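You operate a simulated robot arm through the tools that you are given. There is no shell and no other tool.

You run a simulated robot arm. Do the job below in one go: nothing can be reset, and whatever is moved stays where it is left.

TASK
Push in the green tea, bean and sesame trays; shut the blue bar.
Fine: right home on their runners in the narrow rack; leave the other trays.

The check looks at the end state, three seconds after you hand in, the way a careful person would. Anything else that was tipped, shoved, dropped, spilled or broken makes it a failure.

THE ROBOT
A 6-joint arm with a two-finger gripper, fixed in place. Base frame: the origin is on the floor under the middle of its stand, x ahead of it, y to its left, z up. Readings come in m, degrees, newtons and seconds.
It reaches about 1.572 m from its shoulder. Its first joint turns from -166.0 to 166.0 degrees. Payload 2.45 kg.
Tool frame: the origin (TCP) lies between the finger pads and is the grasp point; the fingertips stand 0.02 m ahead of it; z points along the fingers, y is the line along which they close. The gripper opens to 0.14 m; its body begins 0.168 m behind the TCP.
Orientation is that of the tool frame in the base frame, as [roll, pitch, yaw] about the fixed x, y, z axes, in that order (R = Rz(yaw) Ry(pitch) Rx(roll)). With the fingers straight down and closing along the base's y, the tool's x points along the base's -x, its y along +y and its z along -z.

THE INTERFACE
- The arm moves only by the tool move_arm. Its argument "targets" is a list of rows, each a list of 2 entries, a list of its own where there are three numbers: the shift along the tool's x, y, z in m, then the turn, a rotation vector about the tool's x, y, z in degrees. In form: [[[x, y, z], [wx, wy, wz]], ...]. A call has 1 to 20 rows; each row shifts and turns the commanded pose from where the row before left it, along the tool's axes as they then stand. "claw" is the finger opening in m, from 0 to 0.14, set as the call begins (left out, the last holds). Rows are played at 5 a second. More than 0.05 m and 8.6 degrees between two rows, or a gripper value outside its range, and nothing of the call is played. Where a pose cannot be reached the arm comes as near as it can. A force on the tool above 40 N (or 10 N above the force at the start of the call, whichever is more), or a blocked arm, ends the call early, and 0.2 s more pass. The fingers move at their own pace (about 0.045 m/s each) and stop on an object; they squeeze with about 43 N. The grip force told is the motor's: it shows also when the fingers shut on nothing. Time passes only in rows, and 0.2 s behind the last, so rows that do not move let the fingers close. It gives the time, the measured TCP pose, the force on the tool (base axes), the opening and the grip force at its end, in the units of the frame above (readings bear some noise), with the torque about the TCP (base axes, N m) and any sound that the robot's microphone picked up, and new pictures: "pictures" is both (left out), scene, wrist or none.
- Cameras (640 x 400 px; columns grow to the right, rows downward): "scene" is fixed at [0.0485, -0.5002, 1.4347]; the picture's right is [0.69, -0.73, 0.00], its down [-0.22, -0.21, -0.95] and it looks along [0.69, 0.65, -0.30] (base axes); focal length 298 px, centre (320, 200). "wrist" rides on the gripper at [0.078, 0.011, -0.209] in the tool frame; the picture's right is [-0.14, 0.99, 0.00], its down [-0.92, -0.13, -0.37] and it looks along [-0.37, -0.05, 0.93] (tool axes); focal length 280 px, centre (320, 200). There is no depth. A picture from a camera that has moved, and an enlarged one, comes with that camera's place and axes in the base frame and with its lens.
- inspect(camera, box): a new picture of the part [left, top, right, bottom] of that camera's present view, enlarged. The clock stands still meanwhile.
- sign_off(): hands the job in; it is judged then, once.

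Nothing tells you positions but the pictures and the camera data. Unless the task says otherwise, let go and move clear before handing in.

The tools are called after "Emit:" as a command line: name --argument value ..., lists and objects as JSON in quotes. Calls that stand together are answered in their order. move_arm: Moves the arm, as the interface text tells. Its arguments: {"type":"object","properties":{"targets":{"type":"array","items":{"type":"array"}},"claw":{"type":"number"},"pictures":{"type":"string","enum":["both","scene","wrist","none"]}},"required":["targets"]} The other tools are called the same way: inspect (camera, box) takes an enlarged picture of a part of a camera's view; sign_off () hands the job in.

At the start:

```text
t: 0.0
position: [0.5537, 0.1138, 1.4726]
ee_rot: [-180.0, 0.0, -179.8]
contact_force: [0.5, 0.1, 0.6]
wrist_torque: [-0.02, -0.02, -0.01]
gripper_width: 0.1402
finger_force: 0.0
```

scene: 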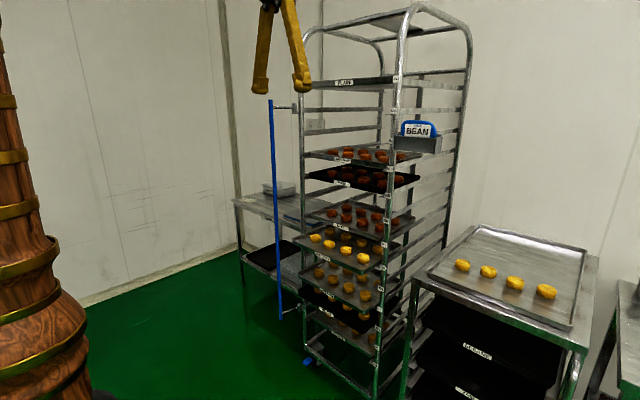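
wrist: 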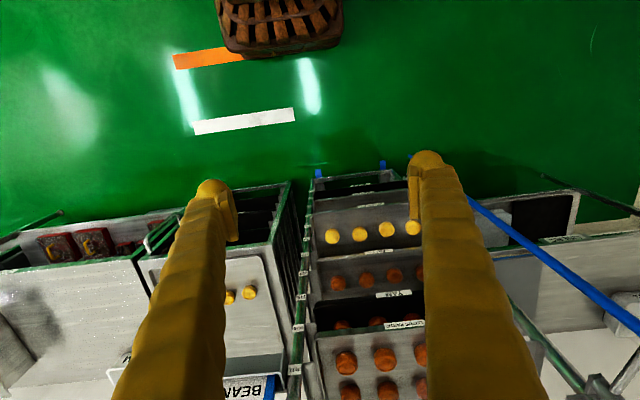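

I see a tall narrow rack with several trays (some sticking out), a blue swinging bar on its left side, and a lower rack/table to the right. I'll enlarge the pictures to read the labels before moving.

Emit:
inspect --camera "scene" --box '[290, 130, 450, 230]'

Emit:
inspect --camera "scene" --box '[260, 200, 420, 300]'

Emit:
inspect --camera "scene" --box '[260, 280, 420, 380]'

Emit:
inspect --camera "scene" --box '[290, 50, 450, 150]'

Emit:
inspect --camera "scene" --box '[400, 220, 640, 400]'

Emit:
inspect --camera "wrist" --box '[270, 160, 470, 285]'

Emit:
inspect --camera "wrist" --box '[270, 275, 470, 400]'

```text
4.00 times, centred on (370, 180) of scene
camera zoom: at [0.0485, -0.5002, 1.4347], right [0.69, -0.73, 0.0], down [-0.22, -0.21, -0.95], along [0.69, 0.65, -0.3], focal length 1190 px, centre (120, 280)
```

zoom: 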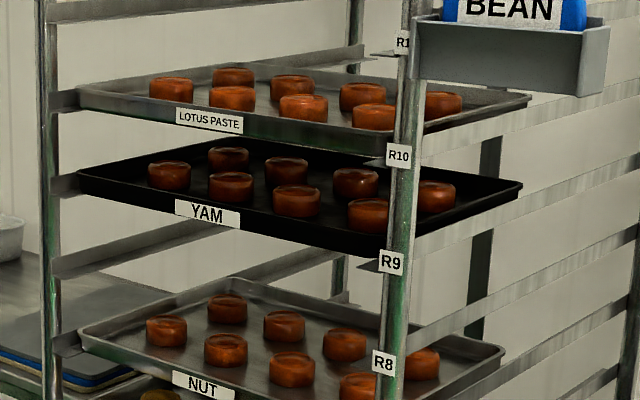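

```text
4.00 times, centred on (340, 250) of scene
camera zoom: at [0.0485, -0.5002, 1.4347], right [0.69, -0.73, 0.0], down [-0.22, -0.21, -0.95], along [0.69, 0.65, -0.3], focal length 1190 px, centre (240, 0)
```

zoom: 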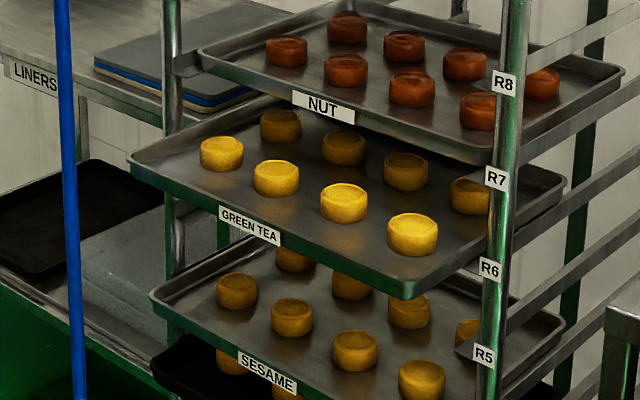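

```text
4.00 times, centred on (340, 330) of scene
camera zoom: at [0.0485, -0.5002, 1.4347], right [0.69, -0.73, 0.0], down [-0.22, -0.21, -0.95], along [0.69, 0.65, -0.3], focal length 1190 px, centre (240, -320)
```

zoom: 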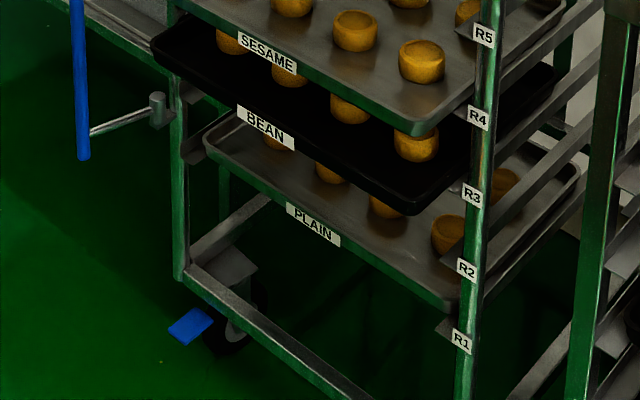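

```text
4.00 times, centred on (370, 100) of scene
camera zoom: at [0.0485, -0.5002, 1.4347], right [0.69, -0.73, 0.0], down [-0.22, -0.21, -0.95], along [0.69, 0.65, -0.3], focal length 1190 px, centre (120, 600)
```

zoom: 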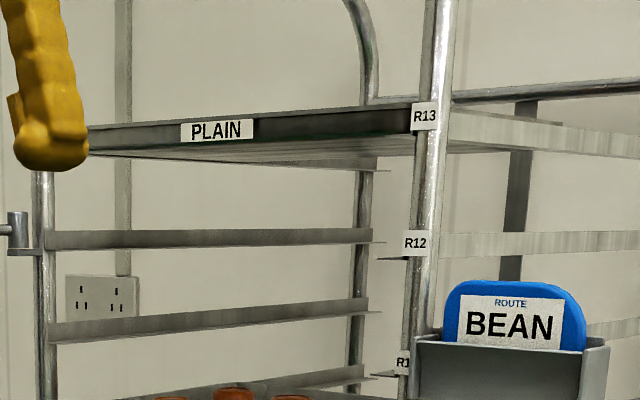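

```text
2.22 times, centred on (520, 310) of scene
camera zoom: at [0.0485, -0.5002, 1.4347], right [0.69, -0.73, 0.0], down [-0.22, -0.21, -0.95], along [0.69, 0.65, -0.3], focal length 661 px, centre (-124, -44)
```

zoom: 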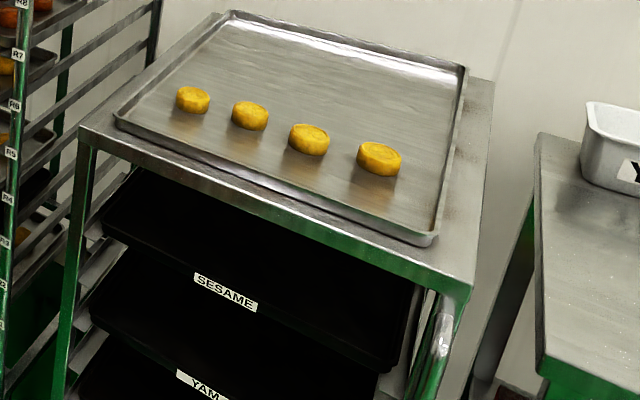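

```text
3.20 times, centred on (370, 222) of wrist
camera zoom: at [0.4757, 0.1231, 1.6814], right [0.14, 0.99, 0.0], down [0.92, -0.13, 0.37], along [0.37, -0.05, -0.93], focal length 897 px, centre (160, 128)
```

zoom: 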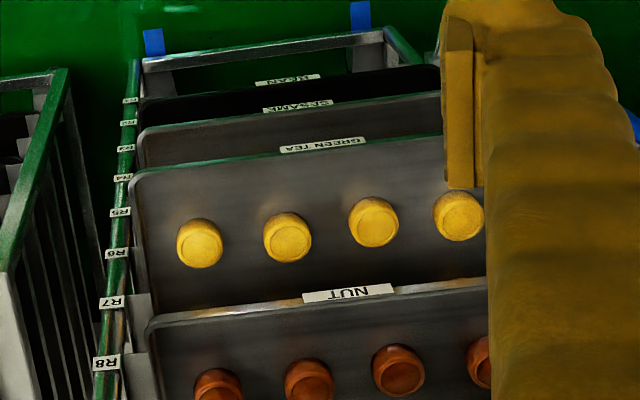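

```text
3.20 times, centred on (370, 338) of wrist
camera zoom: at [0.4757, 0.1231, 1.6814], right [0.14, 0.99, 0.0], down [0.92, -0.13, 0.37], along [0.37, -0.05, -0.93], focal length 897 px, centre (160, -240)
```

zoom: 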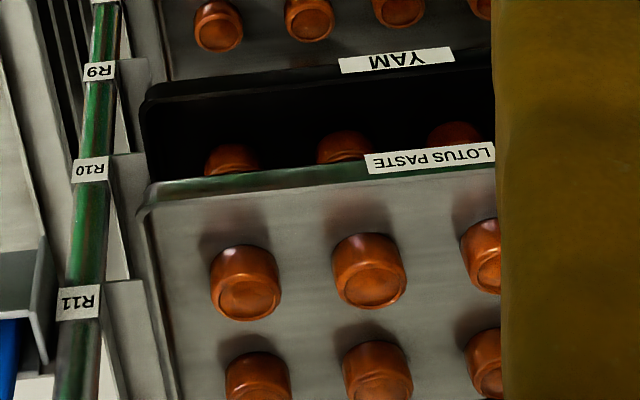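

Green tea (rung R6), sesame (R4) and bean (R3) stick out about 9–12 cm toward the robot. The other narrow-rack trays sit with their fronts near x≈0.96. The blue bar is swung open at the left front post. I'll zoom in on the tray fronts, the runners and the bar hinge before moving.

Emit:
inspect --camera "scene" --box '[286, 220, 336, 251]'

Emit:
inspect --camera "scene" --box '[340, 240, 404, 280]'

Emit:
inspect --camera "scene" --box '[270, 290, 334, 330]'

Emit:
inspect --camera "scene" --box '[256, 90, 320, 130]'

Emit:
inspect --camera "scene" --box '[340, 290, 404, 330]'

Emit:
inspect --camera "scene" --box '[380, 100, 480, 162]'

Emit:
inspect --camera "wrist" --box '[420, 150, 640, 287]'

Emit:
inspect --camera "wrist" --box '[420, 263, 640, 400]'

```text
12.80 times, centred on (311, 236) of scene
camera zoom: at [0.0485, -0.5002, 1.4347], right [0.69, -0.73, 0.0], down [-0.22, -0.21, -0.95], along [0.69, 0.65, -0.3], focal length 3807 px, centre (435, -254)
```

zoom: 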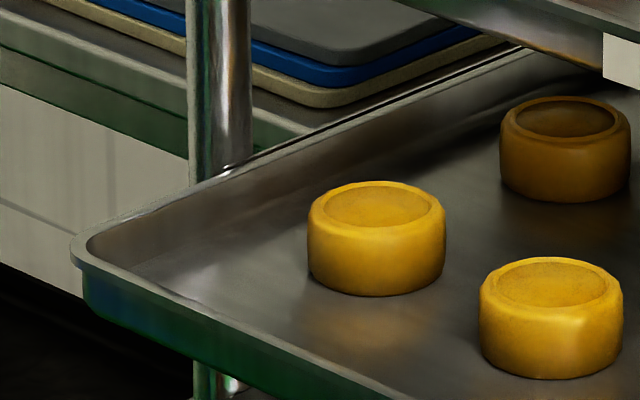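

```text
10.00 times, centred on (372, 260) of scene
camera zoom: at [0.0485, -0.5002, 1.4347], right [0.69, -0.73, 0.0], down [-0.22, -0.21, -0.95], along [0.69, 0.65, -0.3], focal length 2975 px, centre (-200, -400)
```

zoom: 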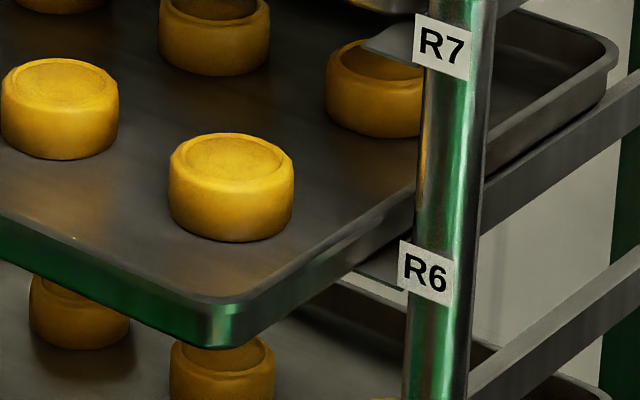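

```text
10.00 times, centred on (302, 310) of scene
camera zoom: at [0.0485, -0.5002, 1.4347], right [0.69, -0.73, 0.0], down [-0.22, -0.21, -0.95], along [0.69, 0.65, -0.3], focal length 2975 px, centre (500, -900)
```

zoom: 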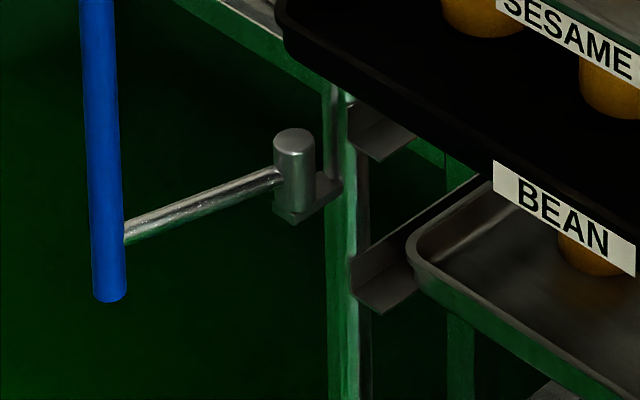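

```text
10.00 times, centred on (288, 110) of scene
camera zoom: at [0.0485, -0.5002, 1.4347], right [0.69, -0.73, 0.0], down [-0.22, -0.21, -0.95], along [0.69, 0.65, -0.3], focal length 2975 px, centre (640, 1100)
```

zoom: 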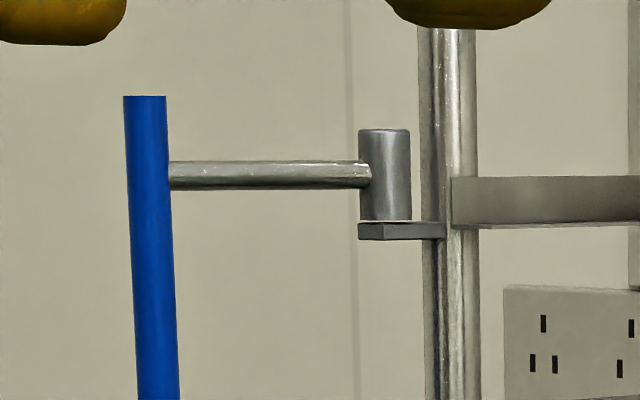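

```text
10.00 times, centred on (372, 310) of scene
camera zoom: at [0.0485, -0.5002, 1.4347], right [0.69, -0.73, 0.0], down [-0.22, -0.21, -0.95], along [0.69, 0.65, -0.3], focal length 2975 px, centre (-200, -900)
```

zoom: 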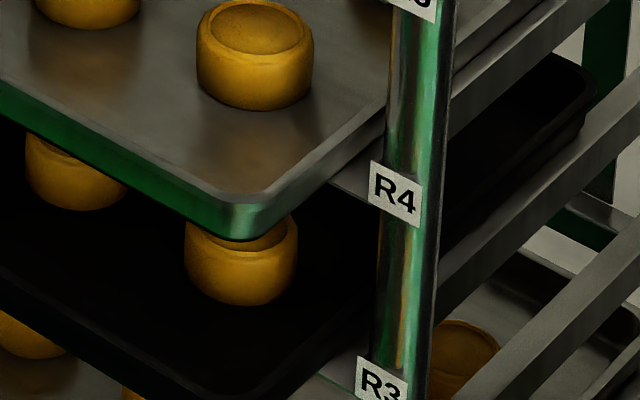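

```text
6.40 times, centred on (430, 131) of scene
camera zoom: at [0.0485, -0.5002, 1.4347], right [0.69, -0.73, 0.0], down [-0.22, -0.21, -0.95], along [0.69, 0.65, -0.3], focal length 1904 px, centre (-384, 642)
```

zoom: 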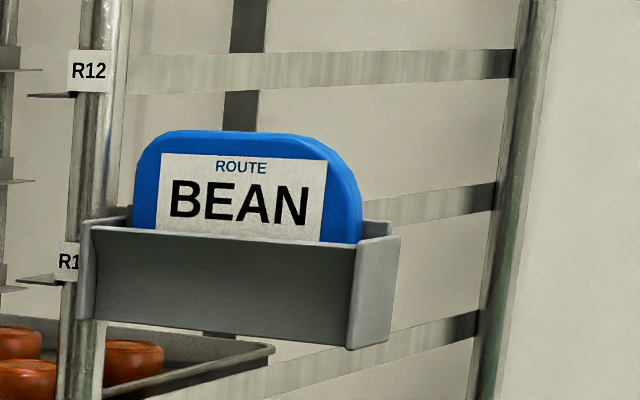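

```text
2.91 times, centred on (530, 218) of wrist
camera zoom: at [0.4757, 0.1231, 1.6814], right [0.14, 0.99, 0.0], down [0.92, -0.13, 0.37], along [0.37, -0.05, -0.93], focal length 816 px, centre (-291, 146)
```

zoom: 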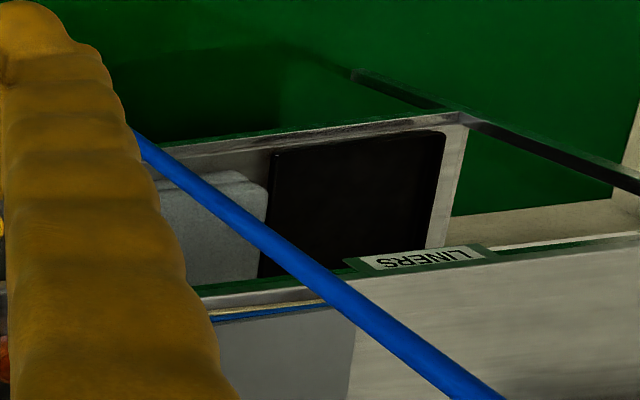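

```text
2.91 times, centred on (530, 332) of wrist
camera zoom: at [0.4757, 0.1231, 1.6814], right [0.14, 0.99, 0.0], down [0.92, -0.13, 0.37], along [0.37, -0.05, -0.93], focal length 816 px, centre (-291, -182)
```

zoom: 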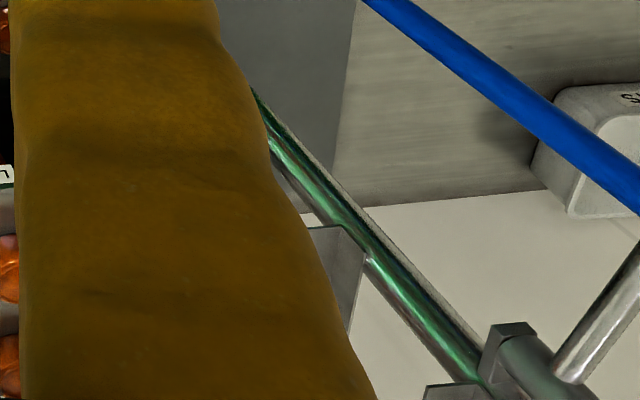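

The home fronts line up at x≈0.96. Green tea is at x≈0.843, z≈0.855, sesame at x≈0.875, z≈0.66, and bean at x≈0.873, z≈0.567, all centred at y≈0.237. I'll move forward and down in front of the rack, clear of everything, then turn the fingers to point forward.

Emit:
move_arm --targets '[[[-0.013, 0.0123, 0.027], [0, 0, 0]], [[-0.013, 0.0123, 0.027], [0, 0, 0]], [[-0.013, 0.0123, 0.027], [0, 0, 0]], [[-0.013, 0.0123, 0.027], [0, 0, 0]], [[-0.013, 0.0123, 0.027], [0, 0, 0]], [[-0.013, 0.0123, 0.027], [0, 0, 0]], [[-0.013, 0.0123, 0.027], [0, 0, 0]], [[-0.013, 0.0123, 0.027], [0, 0, 0]], [[-0.013, 0.0123, 0.027], [0, 0, 0]], [[-0.013, 0.0123, 0.027], [0, 0, 0]]]' --pictures "both"

```text
t: 2.2
position: [0.685, 0.2344, 1.2021]
ee_rot: [-179.9, 0.1, -180.0]
contact_force: [0.5, 0.1, 0.4]
wrist_torque: [0.02, 0.02, 0.02]
gripper_width: 0.14
finger_force: 0.1
camera wrist: at [0.6063, 0.2456, 1.4106], right [0.14, 0.99, 0.0], down [0.92, -0.13, 0.37], along [0.37, -0.05, -0.93], focal length 280 px, centre (320, 200)
```

scene: 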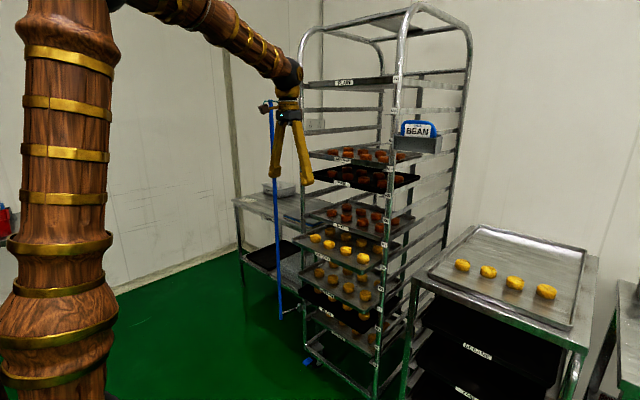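
wrist: 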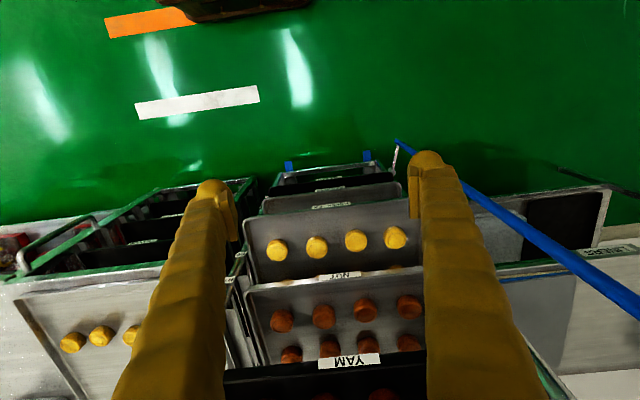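

The bar stands at about (0.82, 0.49), consistent with my earlier estimate. Next I'll tilt the gripper so the fingers point forward (+x), staying in place in front of the rack.

Emit:
move_arm --targets '[[[0, 0, 0], [0, -8.18, 0]], [[0, 0, 0], [0, -8.18, 0]], [[0, 0, 0], [0, -8.18, 0]], [[0, 0, 0], [0, -8.18, 0]], [[0, 0, 0], [0, -8.18, 0]], [[0, 0, 0], [0, -8.18, 0]], [[0, 0, 0], [0, -8.18, 0]], [[0, 0, 0], [0, -8.18, 0]], [[0, 0, 0], [0, -8.18, 0]], [[0, 0, 0], [0, -8.18, 0]], [[0, 0, 0], [0, -8.2, 0]]]' --pictures "both"

```text
t: 4.6
position: [0.6831, 0.2357, 1.2016]
ee_rot: [-3.7, 89.8, -3.6]
contact_force: [0.0, -0.6, 0.2]
wrist_torque: [0.01, 0.02, -0.02]
gripper_width: 0.14
finger_force: 0.0
camera wrist: at [0.4746, 0.2459, 1.1238], right [0.0, 0.99, 0.14], down [-0.37, -0.13, 0.92], along [0.93, -0.05, 0.37], focal length 280 px, centre (320, 200)
```

scene: 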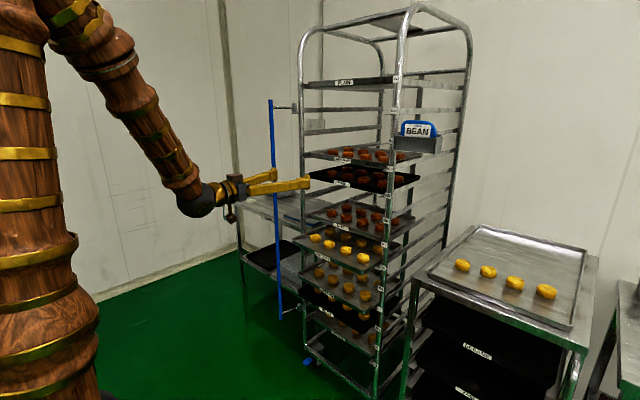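
wrist: 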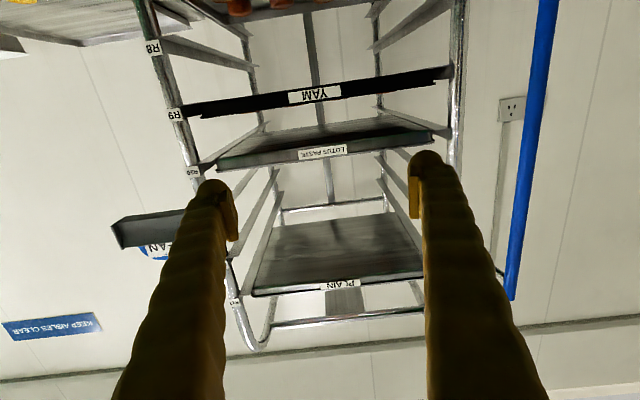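

The fingers now point at the rack. I'll lower to the green tea lip height (z≈0.855) while staying well in front of it.

Emit:
move_arm --targets '[[[0.0347, 0, 0], [0, 0, 0]], [[0.0347, 0, 0], [0, 0, 0]], [[0.0347, 0, 0], [0, 0, 0]], [[0.0347, 0, 0], [0, 0, 0]], [[0.0347, 0, 0], [0, 0, 0]], [[0.0347, 0, 0], [0, 0, 0]], [[0.0347, 0, 0], [0, 0, 0]], [[0.0347, 0, 0], [0, 0, 0]], [[0.0347, 0, 0], [0, 0, 0]], [[0.0343, 0, 0], [0, 0, 0]]]' --pictures "both"

```text
t: 6.8
position: [0.709, 0.2839, 1.0058]
ee_rot: [-112.8, 87.3, -113.1]
contact_force: [0.5, 1.1, 0.4]
wrist_torque: [-0.01, -0.03, 0.01]
gripper_width: 0.1399
finger_force: 0.0
out of reach, approached as far as the arm can: row 2, 3, 4, 5, 6, 7, 8, 9, 10
camera wrist: at [0.4988, 0.2913, 0.9312], right [0.01, 1.0, 0.1], down [-0.35, -0.09, 0.93], along [0.94, -0.04, 0.35], focal length 280 px, centre (320, 200)
```

scene: 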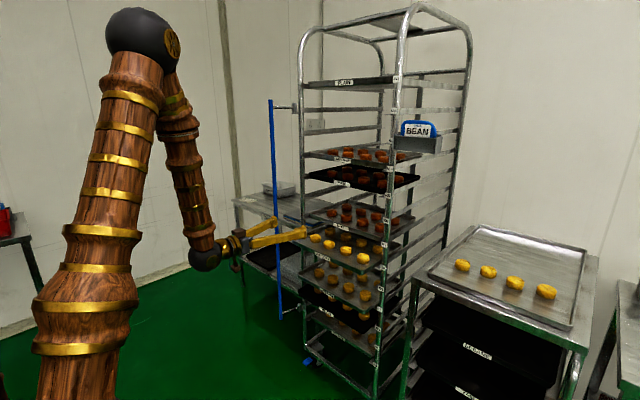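
wrist: 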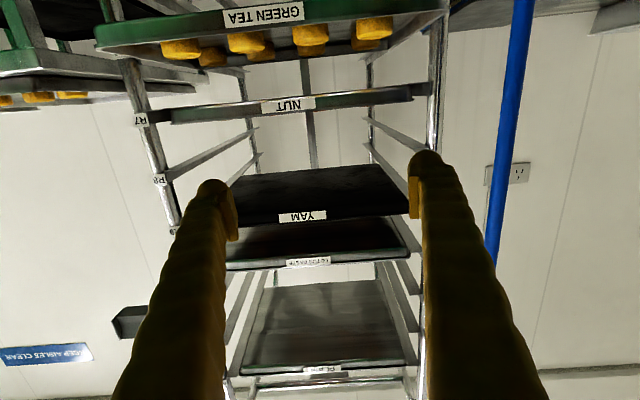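

Descending straight down went out of reach because the elbow is folded too far. I'll go back up, shift forward to about x≈0.78 (still short of the green tea front at 0.843), and then descend.

Emit:
move_arm --targets '[[[-0.0347, 0, 0], [0, 0, 0]], [[-0.0347, 0, 0], [0, 0, 0]], [[-0.0347, 0, 0], [0, 0, 0]], [[-0.0347, 0, 0], [0, 0, 0]], [[-0.0347, 0, 0], [0, 0, 0]], [[-0.0347, 0, 0], [0, 0, 0]], [[-0.0347, 0, 0], [0, 0, 0]], [[-0.0347, 0, 0], [0, 0, 0]], [[-0.0347, 0, 0], [0, 0, 0]], [[0, 0, 0], [0, 0, 0]]]' --pictures "scene"

```text
t: 9.0
position: [0.708, 0.2838, 1.3223]
ee_rot: [-50.0, 89.9, -50.0]
contact_force: [-0.3, -0.2, -0.8]
wrist_torque: [0.01, 0.02, -0.02]
gripper_width: 0.1402
finger_force: 0.0
```

scene: 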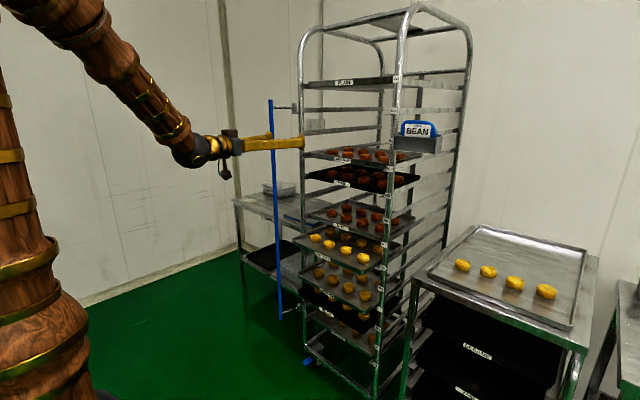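

The commanded pose now follows the real one at (0.708, 0.284, 1.32). I'll shift right and forward to x≈0.78, y≈0.237, then descend partway.

Emit:
move_arm --targets '[[[0, -0.0157, 0.0243], [0, 0, 0]], [[0, -0.0157, 0.0243], [0, 0, 0]], [[0, -0.0154, 0.0243], [0, 0, 0]], [[0.035, 0, 0], [0, 0, 0]], [[0.035, 0, 0], [0, 0, 0]], [[0.035, 0, 0], [0, 0, 0]], [[0.035, 0, 0], [0, 0, 0]], [[0.035, 0, 0], [0, 0, 0]], [[0.035, 0, 0], [0, 0, 0]], [[0.035, 0, 0], [0, 0, 0]], [[0.035, 0, 0], [0, 0, 0]], [[0.035, 0, 0], [0, 0, 0]]]' --pictures "scene"

```text
t: 11.6
position: [0.7854, 0.243, 1.0184]
ee_rot: [-109.1, 88.7, -109.6]
contact_force: [-0.4, -0.4, 0.1]
wrist_torque: [-0.03, -0.02, 0.02]
gripper_width: 0.1402
finger_force: 0.1
out of reach, approached as far as the arm can: row 12
```

scene: 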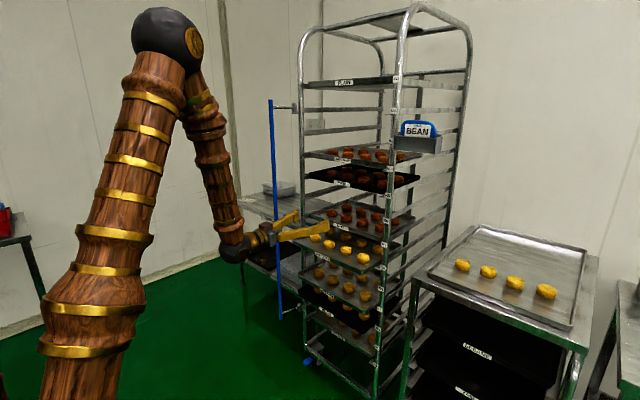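

The horizontal wrist posture hits a limit below z≈1.02. A 45° downward tilt of the fingers will still push the lips fine and stays clear of the trays above, so I'll tilt the gripper up 45° from here.

Emit:
move_arm --targets '[[[-0.02, 0, 0], [0, 0, 0]], [[0, 0, 0], [0, 7.5, 0]], [[0, 0, 0], [0, 7.5, 0]], [[0, 0, 0], [0, 7.5, 0]], [[0, 0, 0], [0, 7.5, 0]], [[0, 0, 0], [0, 7.5, 0]], [[0, 0, 0], [0, 7.5, 0]], [[0, 0, 0], [0, 0, 0]]]' --pictures "both"

```text
t: 13.4
position: [0.7861, 0.2431, 1.0386]
ee_rot: [179.9, 45.0, -179.9]
contact_force: [0.4, 0.9, 0.5]
wrist_torque: [0.01, 0.01, -0.01]
gripper_width: 0.1399
finger_force: 0.0
camera wrist: at [0.5829, 0.2535, 1.1312], right [0.1, 0.99, 0.1], down [0.39, -0.13, 0.91], along [0.92, -0.05, -0.4], focal length 280 px, centre (320, 200)
```

scene: 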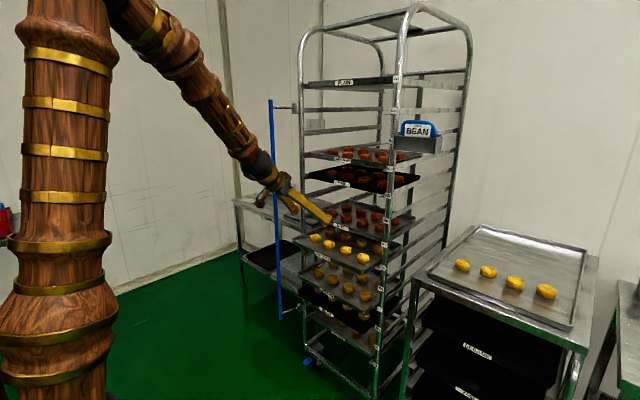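
wrist: 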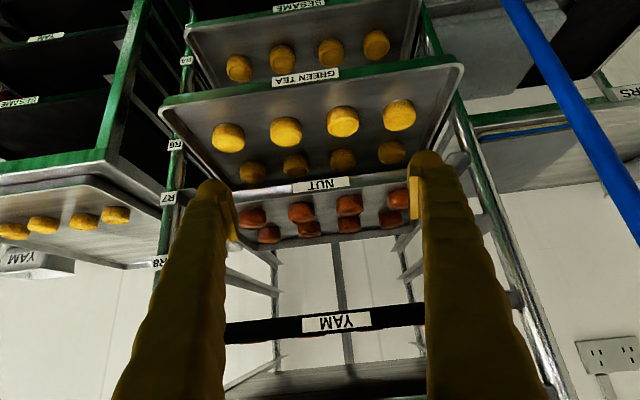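

The tilt worked, with the orientation exactly 45° down and forward. I'll lower to just in front of the green tea lip, with the TCP at about (0.785, 0.237, 0.863).

Emit:
move_arm --targets '[[[0.0207, -0.001, 0.0207], [0, 0, 0]], [[0.0207, -0.001, 0.0207], [0, 0, 0]], [[0.0207, -0.001, 0.0207], [0, 0, 0]], [[0.0207, -0.001, 0.0207], [0, 0, 0]], [[0.0207, -0.001, 0.0207], [0, 0, 0]], [[0.0207, -0.001, 0.0207], [0, 0, 0]], [[0, 0, 0], [0, 0, 0]]]' --pictures "both"

```text
t: 15.0
position: [0.7882, 0.2364, 0.8633]
ee_rot: [-179.9, 45.1, -180.0]
contact_force: [-0.8, 0.0, 0.3]
wrist_torque: [-0.01, -0.02, -0.01]
gripper_width: 0.14
finger_force: 0.1
camera wrist: at [0.5847, 0.2469, 0.9554], right [0.1, 0.99, 0.1], down [0.39, -0.13, 0.91], along [0.92, -0.05, -0.4], focal length 280 px, centre (320, 200)
```

scene: 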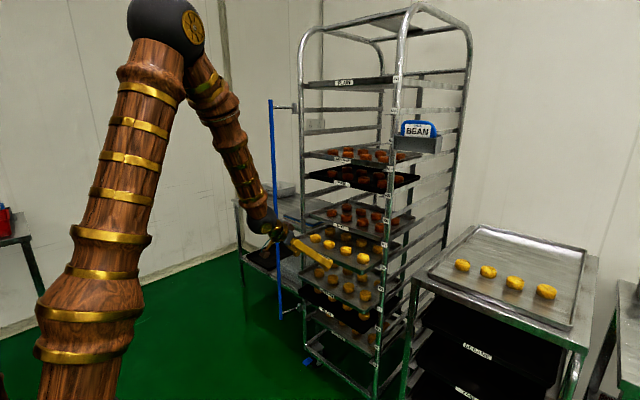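
wrist: 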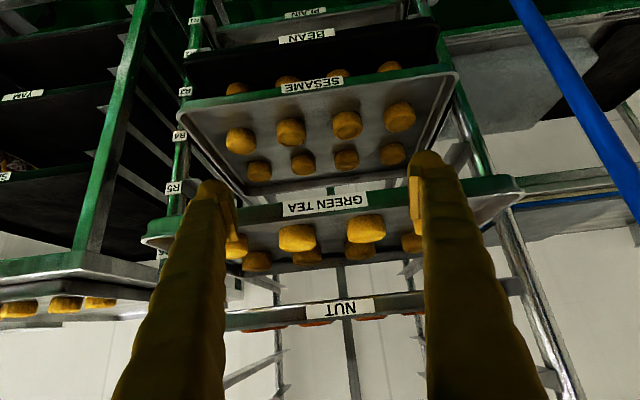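

Emit:
inspect --camera "scene" --box '[280, 220, 344, 260]'

Emit:
inspect --camera "wrist" --box '[180, 150, 480, 337]'

Emit:
inspect --camera "scene" --box '[280, 230, 400, 305]'

```text
10.00 times, centred on (312, 240) of scene
camera zoom: at [0.0485, -0.5002, 1.4347], right [0.69, -0.73, 0.0], down [-0.22, -0.21, -0.95], along [0.69, 0.65, -0.3], focal length 2975 px, centre (400, -200)
```

zoom: 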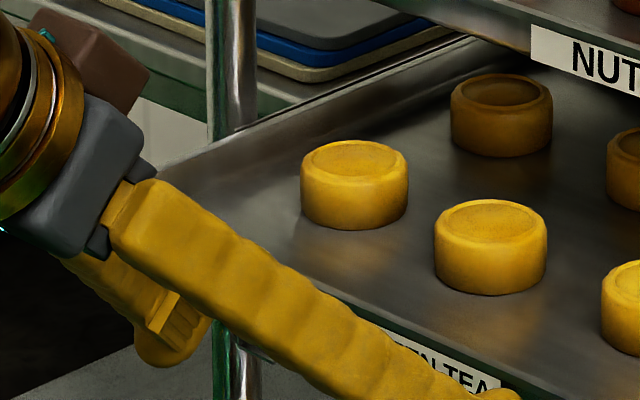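

```text
2.13 times, centred on (330, 244) of wrist
camera zoom: at [0.5847, 0.2469, 0.9554], right [0.1, 0.99, 0.1], down [0.39, -0.13, 0.91], along [0.92, -0.05, -0.4], focal length 598 px, centre (299, 107)
```

zoom: 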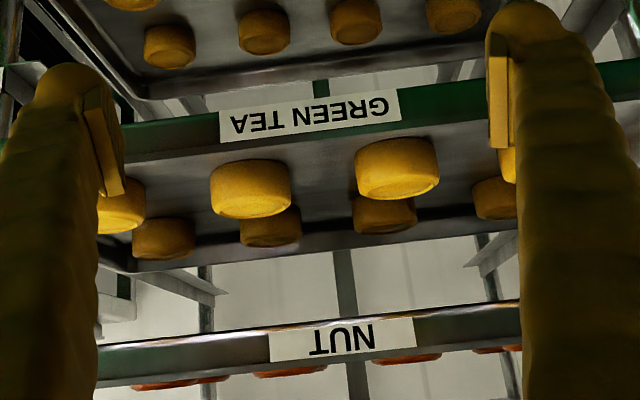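

```text
5.33 times, centred on (340, 268) of scene
camera zoom: at [0.0485, -0.5002, 1.4347], right [0.69, -0.73, 0.0], down [-0.22, -0.21, -0.95], along [0.69, 0.65, -0.3], focal length 1586 px, centre (213, -160)
```

zoom: 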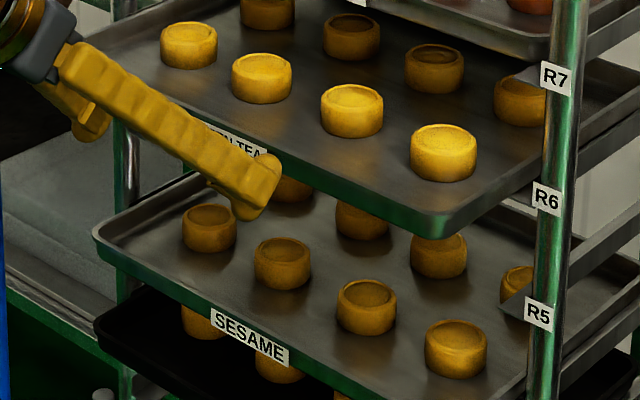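

The fingertips are just in front of the green tea lip on either side of its label. I'll drop 5 mm to centre on the lip and push gently forward, watching the force.

Emit:
move_arm --targets '[[[0.0035, 0, 0.0035], [0, 0, 0]], [[-0.005, 0, 0.005], [0, 0, 0]], [[-0.005, 0, 0.005], [0, 0, 0]], [[-0.005, 0, 0.005], [0, 0, 0]], [[-0.005, 0, 0.005], [0, 0, 0]], [[-0.005, 0, 0.005], [0, 0, 0]], [[-0.005, 0, 0.005], [0, 0, 0]], [[-0.005, 0, 0.005], [0, 0, 0]]]' --pictures "both"

```text
t: 16.8
position: [0.8363, 0.2377, 0.8584]
ee_rot: [180.0, 45.0, -179.8]
contact_force: [-3.3, -0.6, 3.4]
wrist_torque: [0.11, -0.1, 0.02]
gripper_width: 0.1401
finger_force: 0.0
camera wrist: at [0.6331, 0.2474, 0.9508], right [0.1, 0.99, 0.1], down [0.39, -0.13, 0.91], along [0.92, -0.05, -0.4], focal length 280 px, centre (320, 200)
```

scene: 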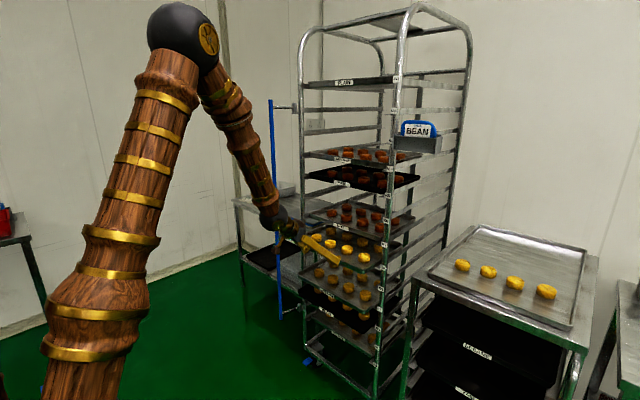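
wrist: 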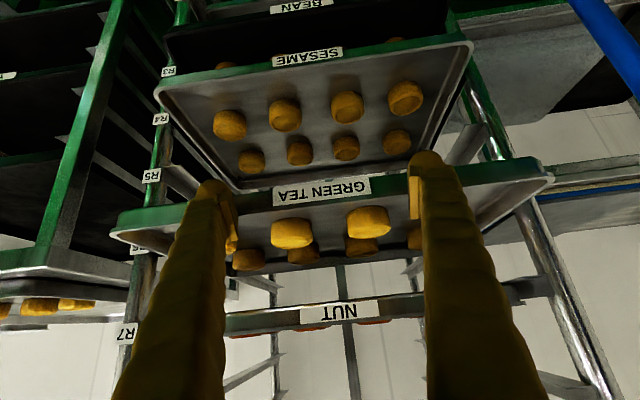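

There is a light contact (about 3 N), with an upward part that suggests the finger ends touch the rim's upper edge. I'll look closely before pushing further.

Emit:
inspect --camera "scene" --box '[300, 230, 380, 280]'

Emit:
inspect --camera "wrist" --box '[180, 140, 280, 202]'

Emit:
inspect --camera "wrist" --box '[380, 130, 480, 192]'

```text
8.00 times, centred on (340, 255) of scene
camera zoom: at [0.0485, -0.5002, 1.4347], right [0.69, -0.73, 0.0], down [-0.22, -0.21, -0.95], along [0.69, 0.65, -0.3], focal length 2380 px, centre (160, -240)
```

zoom: 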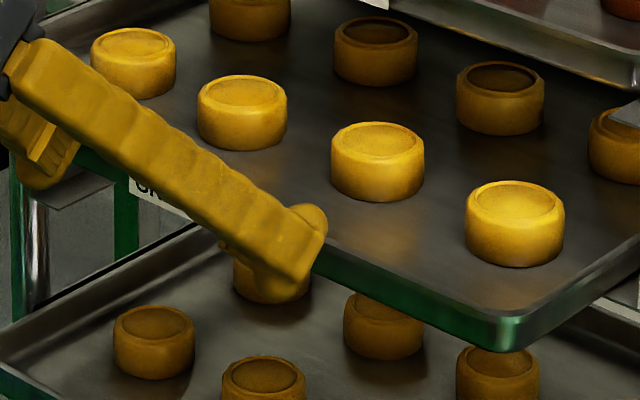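

```text
6.40 times, centred on (230, 171) of wrist
camera zoom: at [0.6331, 0.2474, 0.9508], right [0.1, 0.99, 0.1], down [0.39, -0.13, 0.91], along [0.92, -0.05, -0.4], focal length 1794 px, centre (896, 386)
```

zoom: 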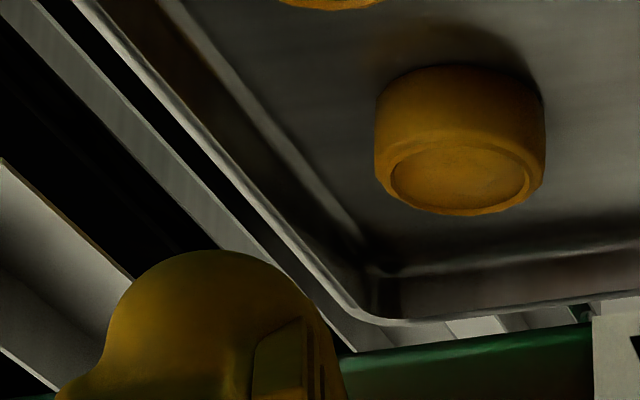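

```text
6.40 times, centred on (430, 161) of wrist
camera zoom: at [0.6331, 0.2474, 0.9508], right [0.1, 0.99, 0.1], down [0.39, -0.13, 0.91], along [0.92, -0.05, -0.4], focal length 1794 px, centre (-384, 450)
```

zoom: 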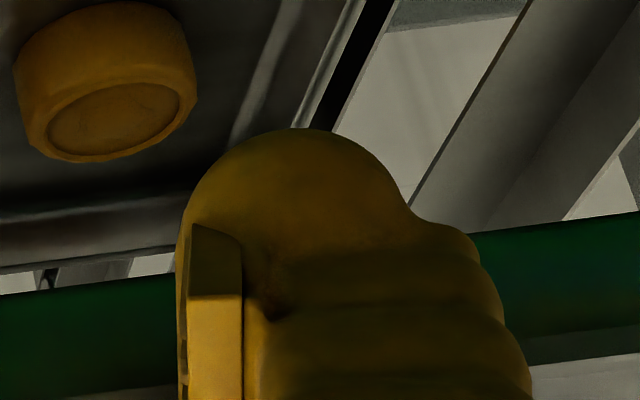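

The finger ends overlap the rim top by about 9 mm and press on its edge. I'll back off 2 cm, go 11 mm lower so the upper corners meet the lip's face, and push again.

Emit:
move_arm --targets '[[[0.0071, 0, -0.0071], [0, 0, 0]], [[0.0071, 0, -0.0071], [0, 0, 0]], [[0.0078, 0, 0.0078], [0, 0, 0]], [[-0.005, 0, 0.005], [0, 0, 0]], [[-0.005, 0, 0.005], [0, 0, 0]], [[-0.005, 0, 0.005], [0, 0, 0]], [[-0.005, 0, 0.005], [0, 0, 0]], [[-0.005, 0, 0.005], [0, 0, 0]], [[0, 0, 0], [0, 0, 0]]]' --pictures "both"

```text
t: 18.8
position: [0.8518, 0.2359, 0.8487]
ee_rot: [-179.9, 45.0, -179.9]
contact_force: [-1.3, -0.1, -0.3]
wrist_torque: [0.01, 0.0, -0.03]
gripper_width: 0.14
finger_force: 0.2
camera wrist: at [0.6483, 0.2464, 0.9404], right [0.1, 0.99, 0.1], down [0.39, -0.13, 0.91], along [0.92, -0.05, -0.4], focal length 280 px, centre (320, 200)
```

scene: 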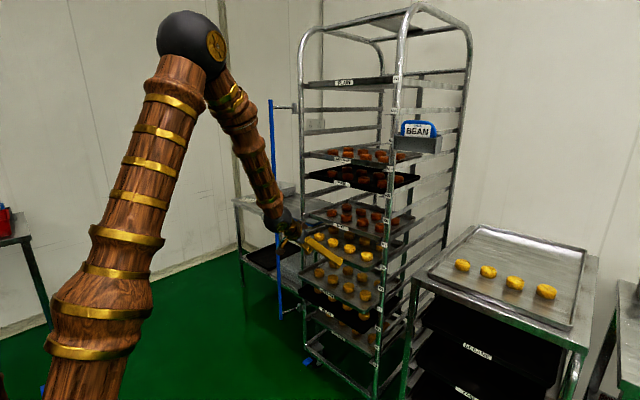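
wrist: 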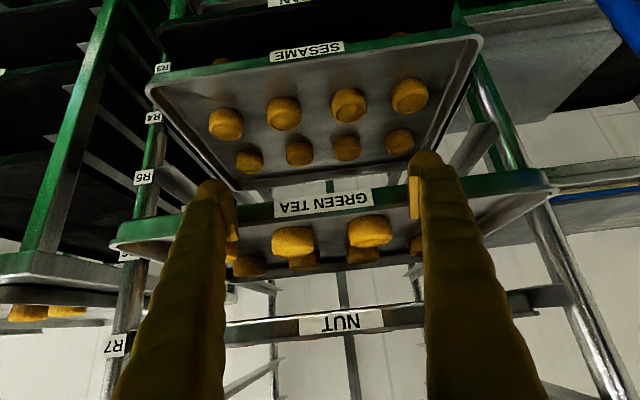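

The force is now light and purely backward, so contact looks clean. I'll push another 5 cm.

Emit:
move_arm --targets '[[[-0.005, 0, 0.005], [0, 0, 0]], [[-0.005, 0, 0.005], [0, 0, 0]], [[-0.005, 0, 0.005], [0, 0, 0]], [[-0.005, 0, 0.005], [0, 0, 0]], [[-0.005, 0, 0.005], [0, 0, 0]], [[-0.005, 0, 0.005], [0, 0, 0]], [[-0.005, 0, 0.005], [0, 0, 0]]]' --pictures "both"

```text
t: 20.4
position: [0.902, 0.2382, 0.8485]
ee_rot: [-179.9, 45.0, -180.0]
contact_force: [-2.3, -0.6, -0.5]
wrist_torque: [0.02, -0.01, -0.04]
gripper_width: 0.14
finger_force: 0.0
camera wrist: at [0.698, 0.247, 0.9404], right [0.1, 0.99, 0.1], down [0.39, -0.13, 0.91], along [0.92, -0.05, -0.4], focal length 280 px, centre (320, 200)
```

scene: 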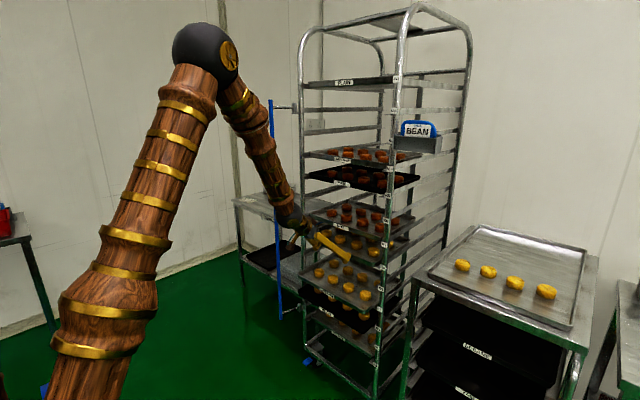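
wrist: 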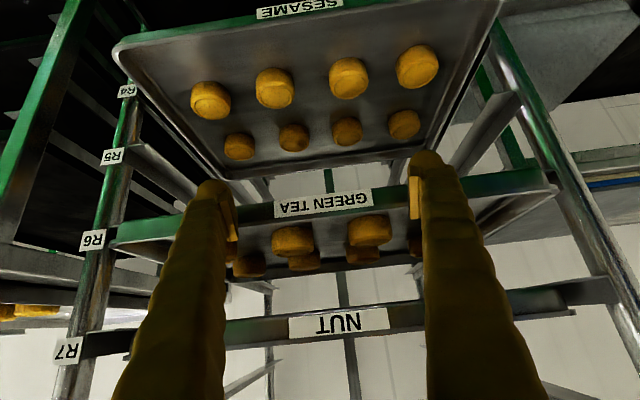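

The tray is sliding evenly with about 2 N. I'll continue with smaller steps toward home, then measure against the other trays.

Emit:
move_arm --targets '[[[-0.0035, 0, 0.0035], [0, 0, 0]], [[-0.0035, 0, 0.0035], [0, 0, 0]], [[-0.0035, 0, 0.0035], [0, 0, 0]], [[-0.0035, 0, 0.0035], [0, 0, 0]], [[-0.0035, 0, 0.0035], [0, 0, 0]]]' --pictures "both"

Emit:
inspect --camera "scene" --box '[310, 210, 374, 250]'

Emit:
inspect --camera "scene" --box '[350, 230, 414, 270]'

```text
t: 21.6
position: [0.9249, 0.2371, 0.8491]
ee_rot: [179.9, 45.0, -180.0]
contact_force: [-3.4, 0.5, 1.4]
wrist_torque: [-0.01, -0.06, -0.05]
gripper_width: 0.1401
finger_force: 0.0
camera wrist: at [0.722, 0.2474, 0.9401], right [0.1, 0.99, 0.1], down [0.39, -0.13, 0.91], along [0.92, -0.05, -0.4], focal length 280 px, centre (320, 200)
```

scene: 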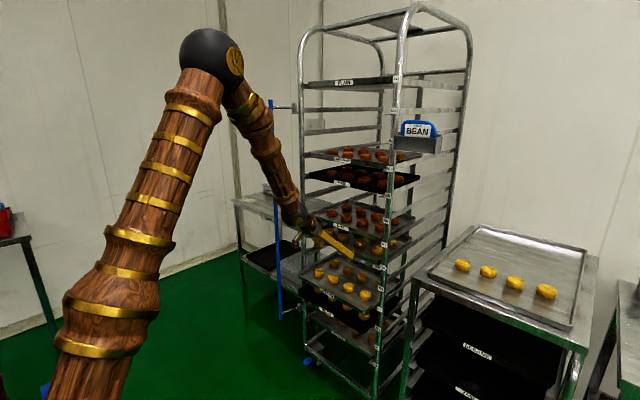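
wrist: 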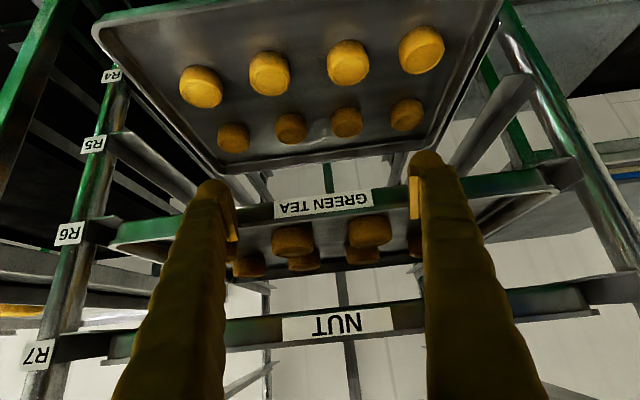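

```text
10.00 times, centred on (342, 230) of scene
camera zoom: at [0.0485, -0.5002, 1.4347], right [0.69, -0.73, 0.0], down [-0.22, -0.21, -0.95], along [0.69, 0.65, -0.3], focal length 2975 px, centre (100, -100)
```

zoom: 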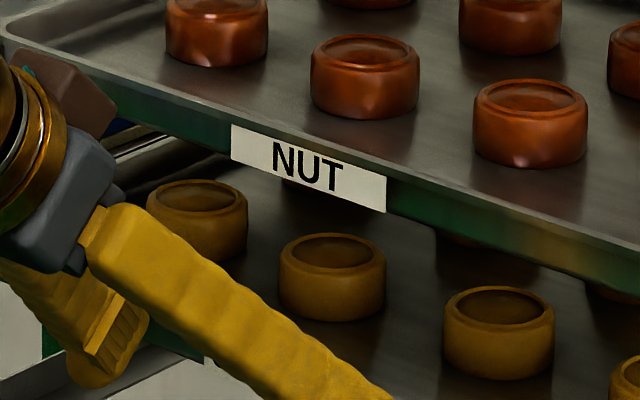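

```text
10.00 times, centred on (382, 250) of scene
camera zoom: at [0.0485, -0.5002, 1.4347], right [0.69, -0.73, 0.0], down [-0.22, -0.21, -0.95], along [0.69, 0.65, -0.3], focal length 2975 px, centre (-300, -300)
```

zoom: 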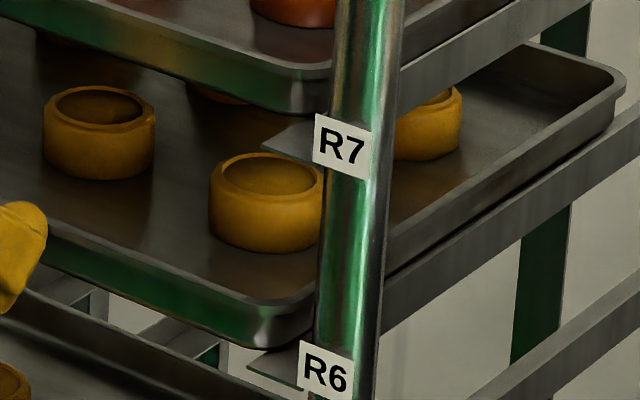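

The green tea tray has about 1 cm left compared with the nut tray above it. I'll push in very small steps and watch for the stop.

Emit:
move_arm --targets '[[[-0.0018, 0, 0.0018], [0, 0, 0]], [[-0.0018, 0, 0.0018], [0, 0, 0]], [[-0.0018, 0, 0.0018], [0, 0, 0]], [[-0.0018, 0, 0.0018], [0, 0, 0]]]' --pictures "none"

Emit:
inspect --camera "scene" --box '[350, 230, 414, 270]'

```text
t: 22.6
position: [0.9366, 0.2385, 0.8484]
ee_rot: [180.0, 45.1, -180.0]
contact_force: [-2.0, 1.2, 0.6]
wrist_torque: [-0.04, -0.05, 0.03]
gripper_width: 0.1399
finger_force: 0.1
```

```text
10.00 times, centred on (382, 250) of scene
camera zoom: at [0.0485, -0.5002, 1.4347], right [0.69, -0.73, 0.0], down [-0.22, -0.21, -0.95], along [0.69, 0.65, -0.3], focal length 2975 px, centre (-300, -300)
```

zoom: 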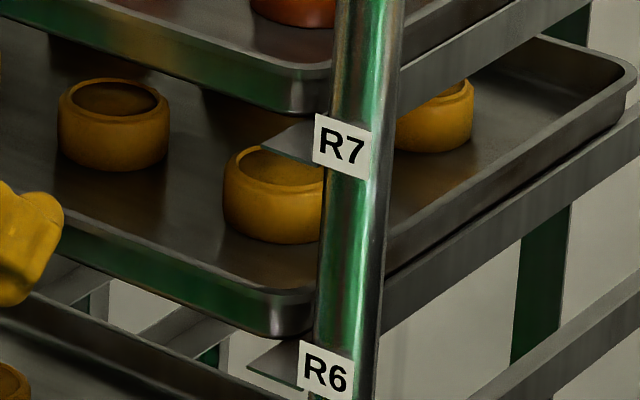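

It's within about 5 mm of alignment and there's no stop felt yet. I'll keep pushing in tiny increments until there is resistance or alignment is matched.

Emit:
move_arm --targets '[[[-0.001, 0, 0.001], [0, 0, 0]], [[-0.001, 0, 0.001], [0, 0, 0]], [[-0.001, 0, 0.001], [0, 0, 0]], [[0, 0, 0], [0, 0, 0]]]' --pictures "none"

Emit:
inspect --camera "scene" --box '[350, 230, 414, 270]'

Emit:
inspect --camera "wrist" --box '[60, 180, 340, 355]'

```text
t: 23.6
position: [0.9413, 0.2366, 0.8471]
ee_rot: [-179.8, 45.0, -179.9]
contact_force: [0.1, 0.0, 0.2]
wrist_torque: [0.01, -0.03, -0.01]
gripper_width: 0.1401
finger_force: 0.1
```

```text
10.00 times, centred on (382, 250) of scene
camera zoom: at [0.0485, -0.5002, 1.4347], right [0.69, -0.73, 0.0], down [-0.22, -0.21, -0.95], along [0.69, 0.65, -0.3], focal length 2975 px, centre (-300, -300)
```

zoom: 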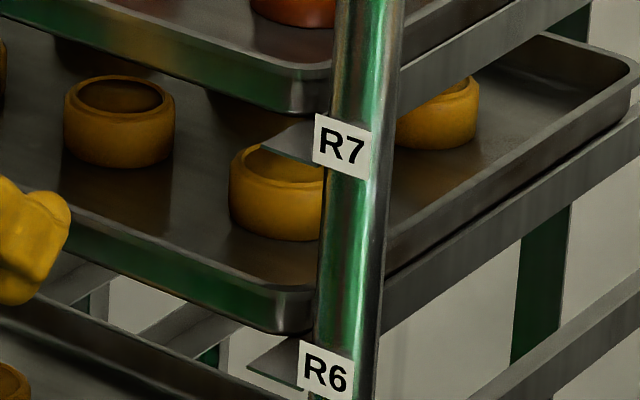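

```text
2.29 times, centred on (200, 268) of wrist
camera zoom: at [0.7371, 0.2472, 0.9393], right [0.1, 0.99, 0.1], down [0.39, -0.13, 0.91], along [0.92, -0.05, -0.4], focal length 641 px, centre (594, 46)
```

zoom: 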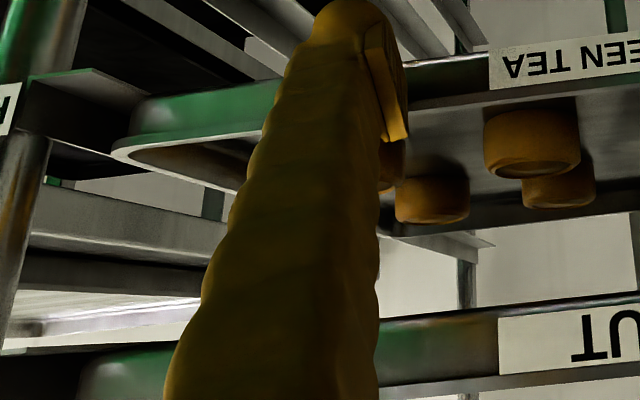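

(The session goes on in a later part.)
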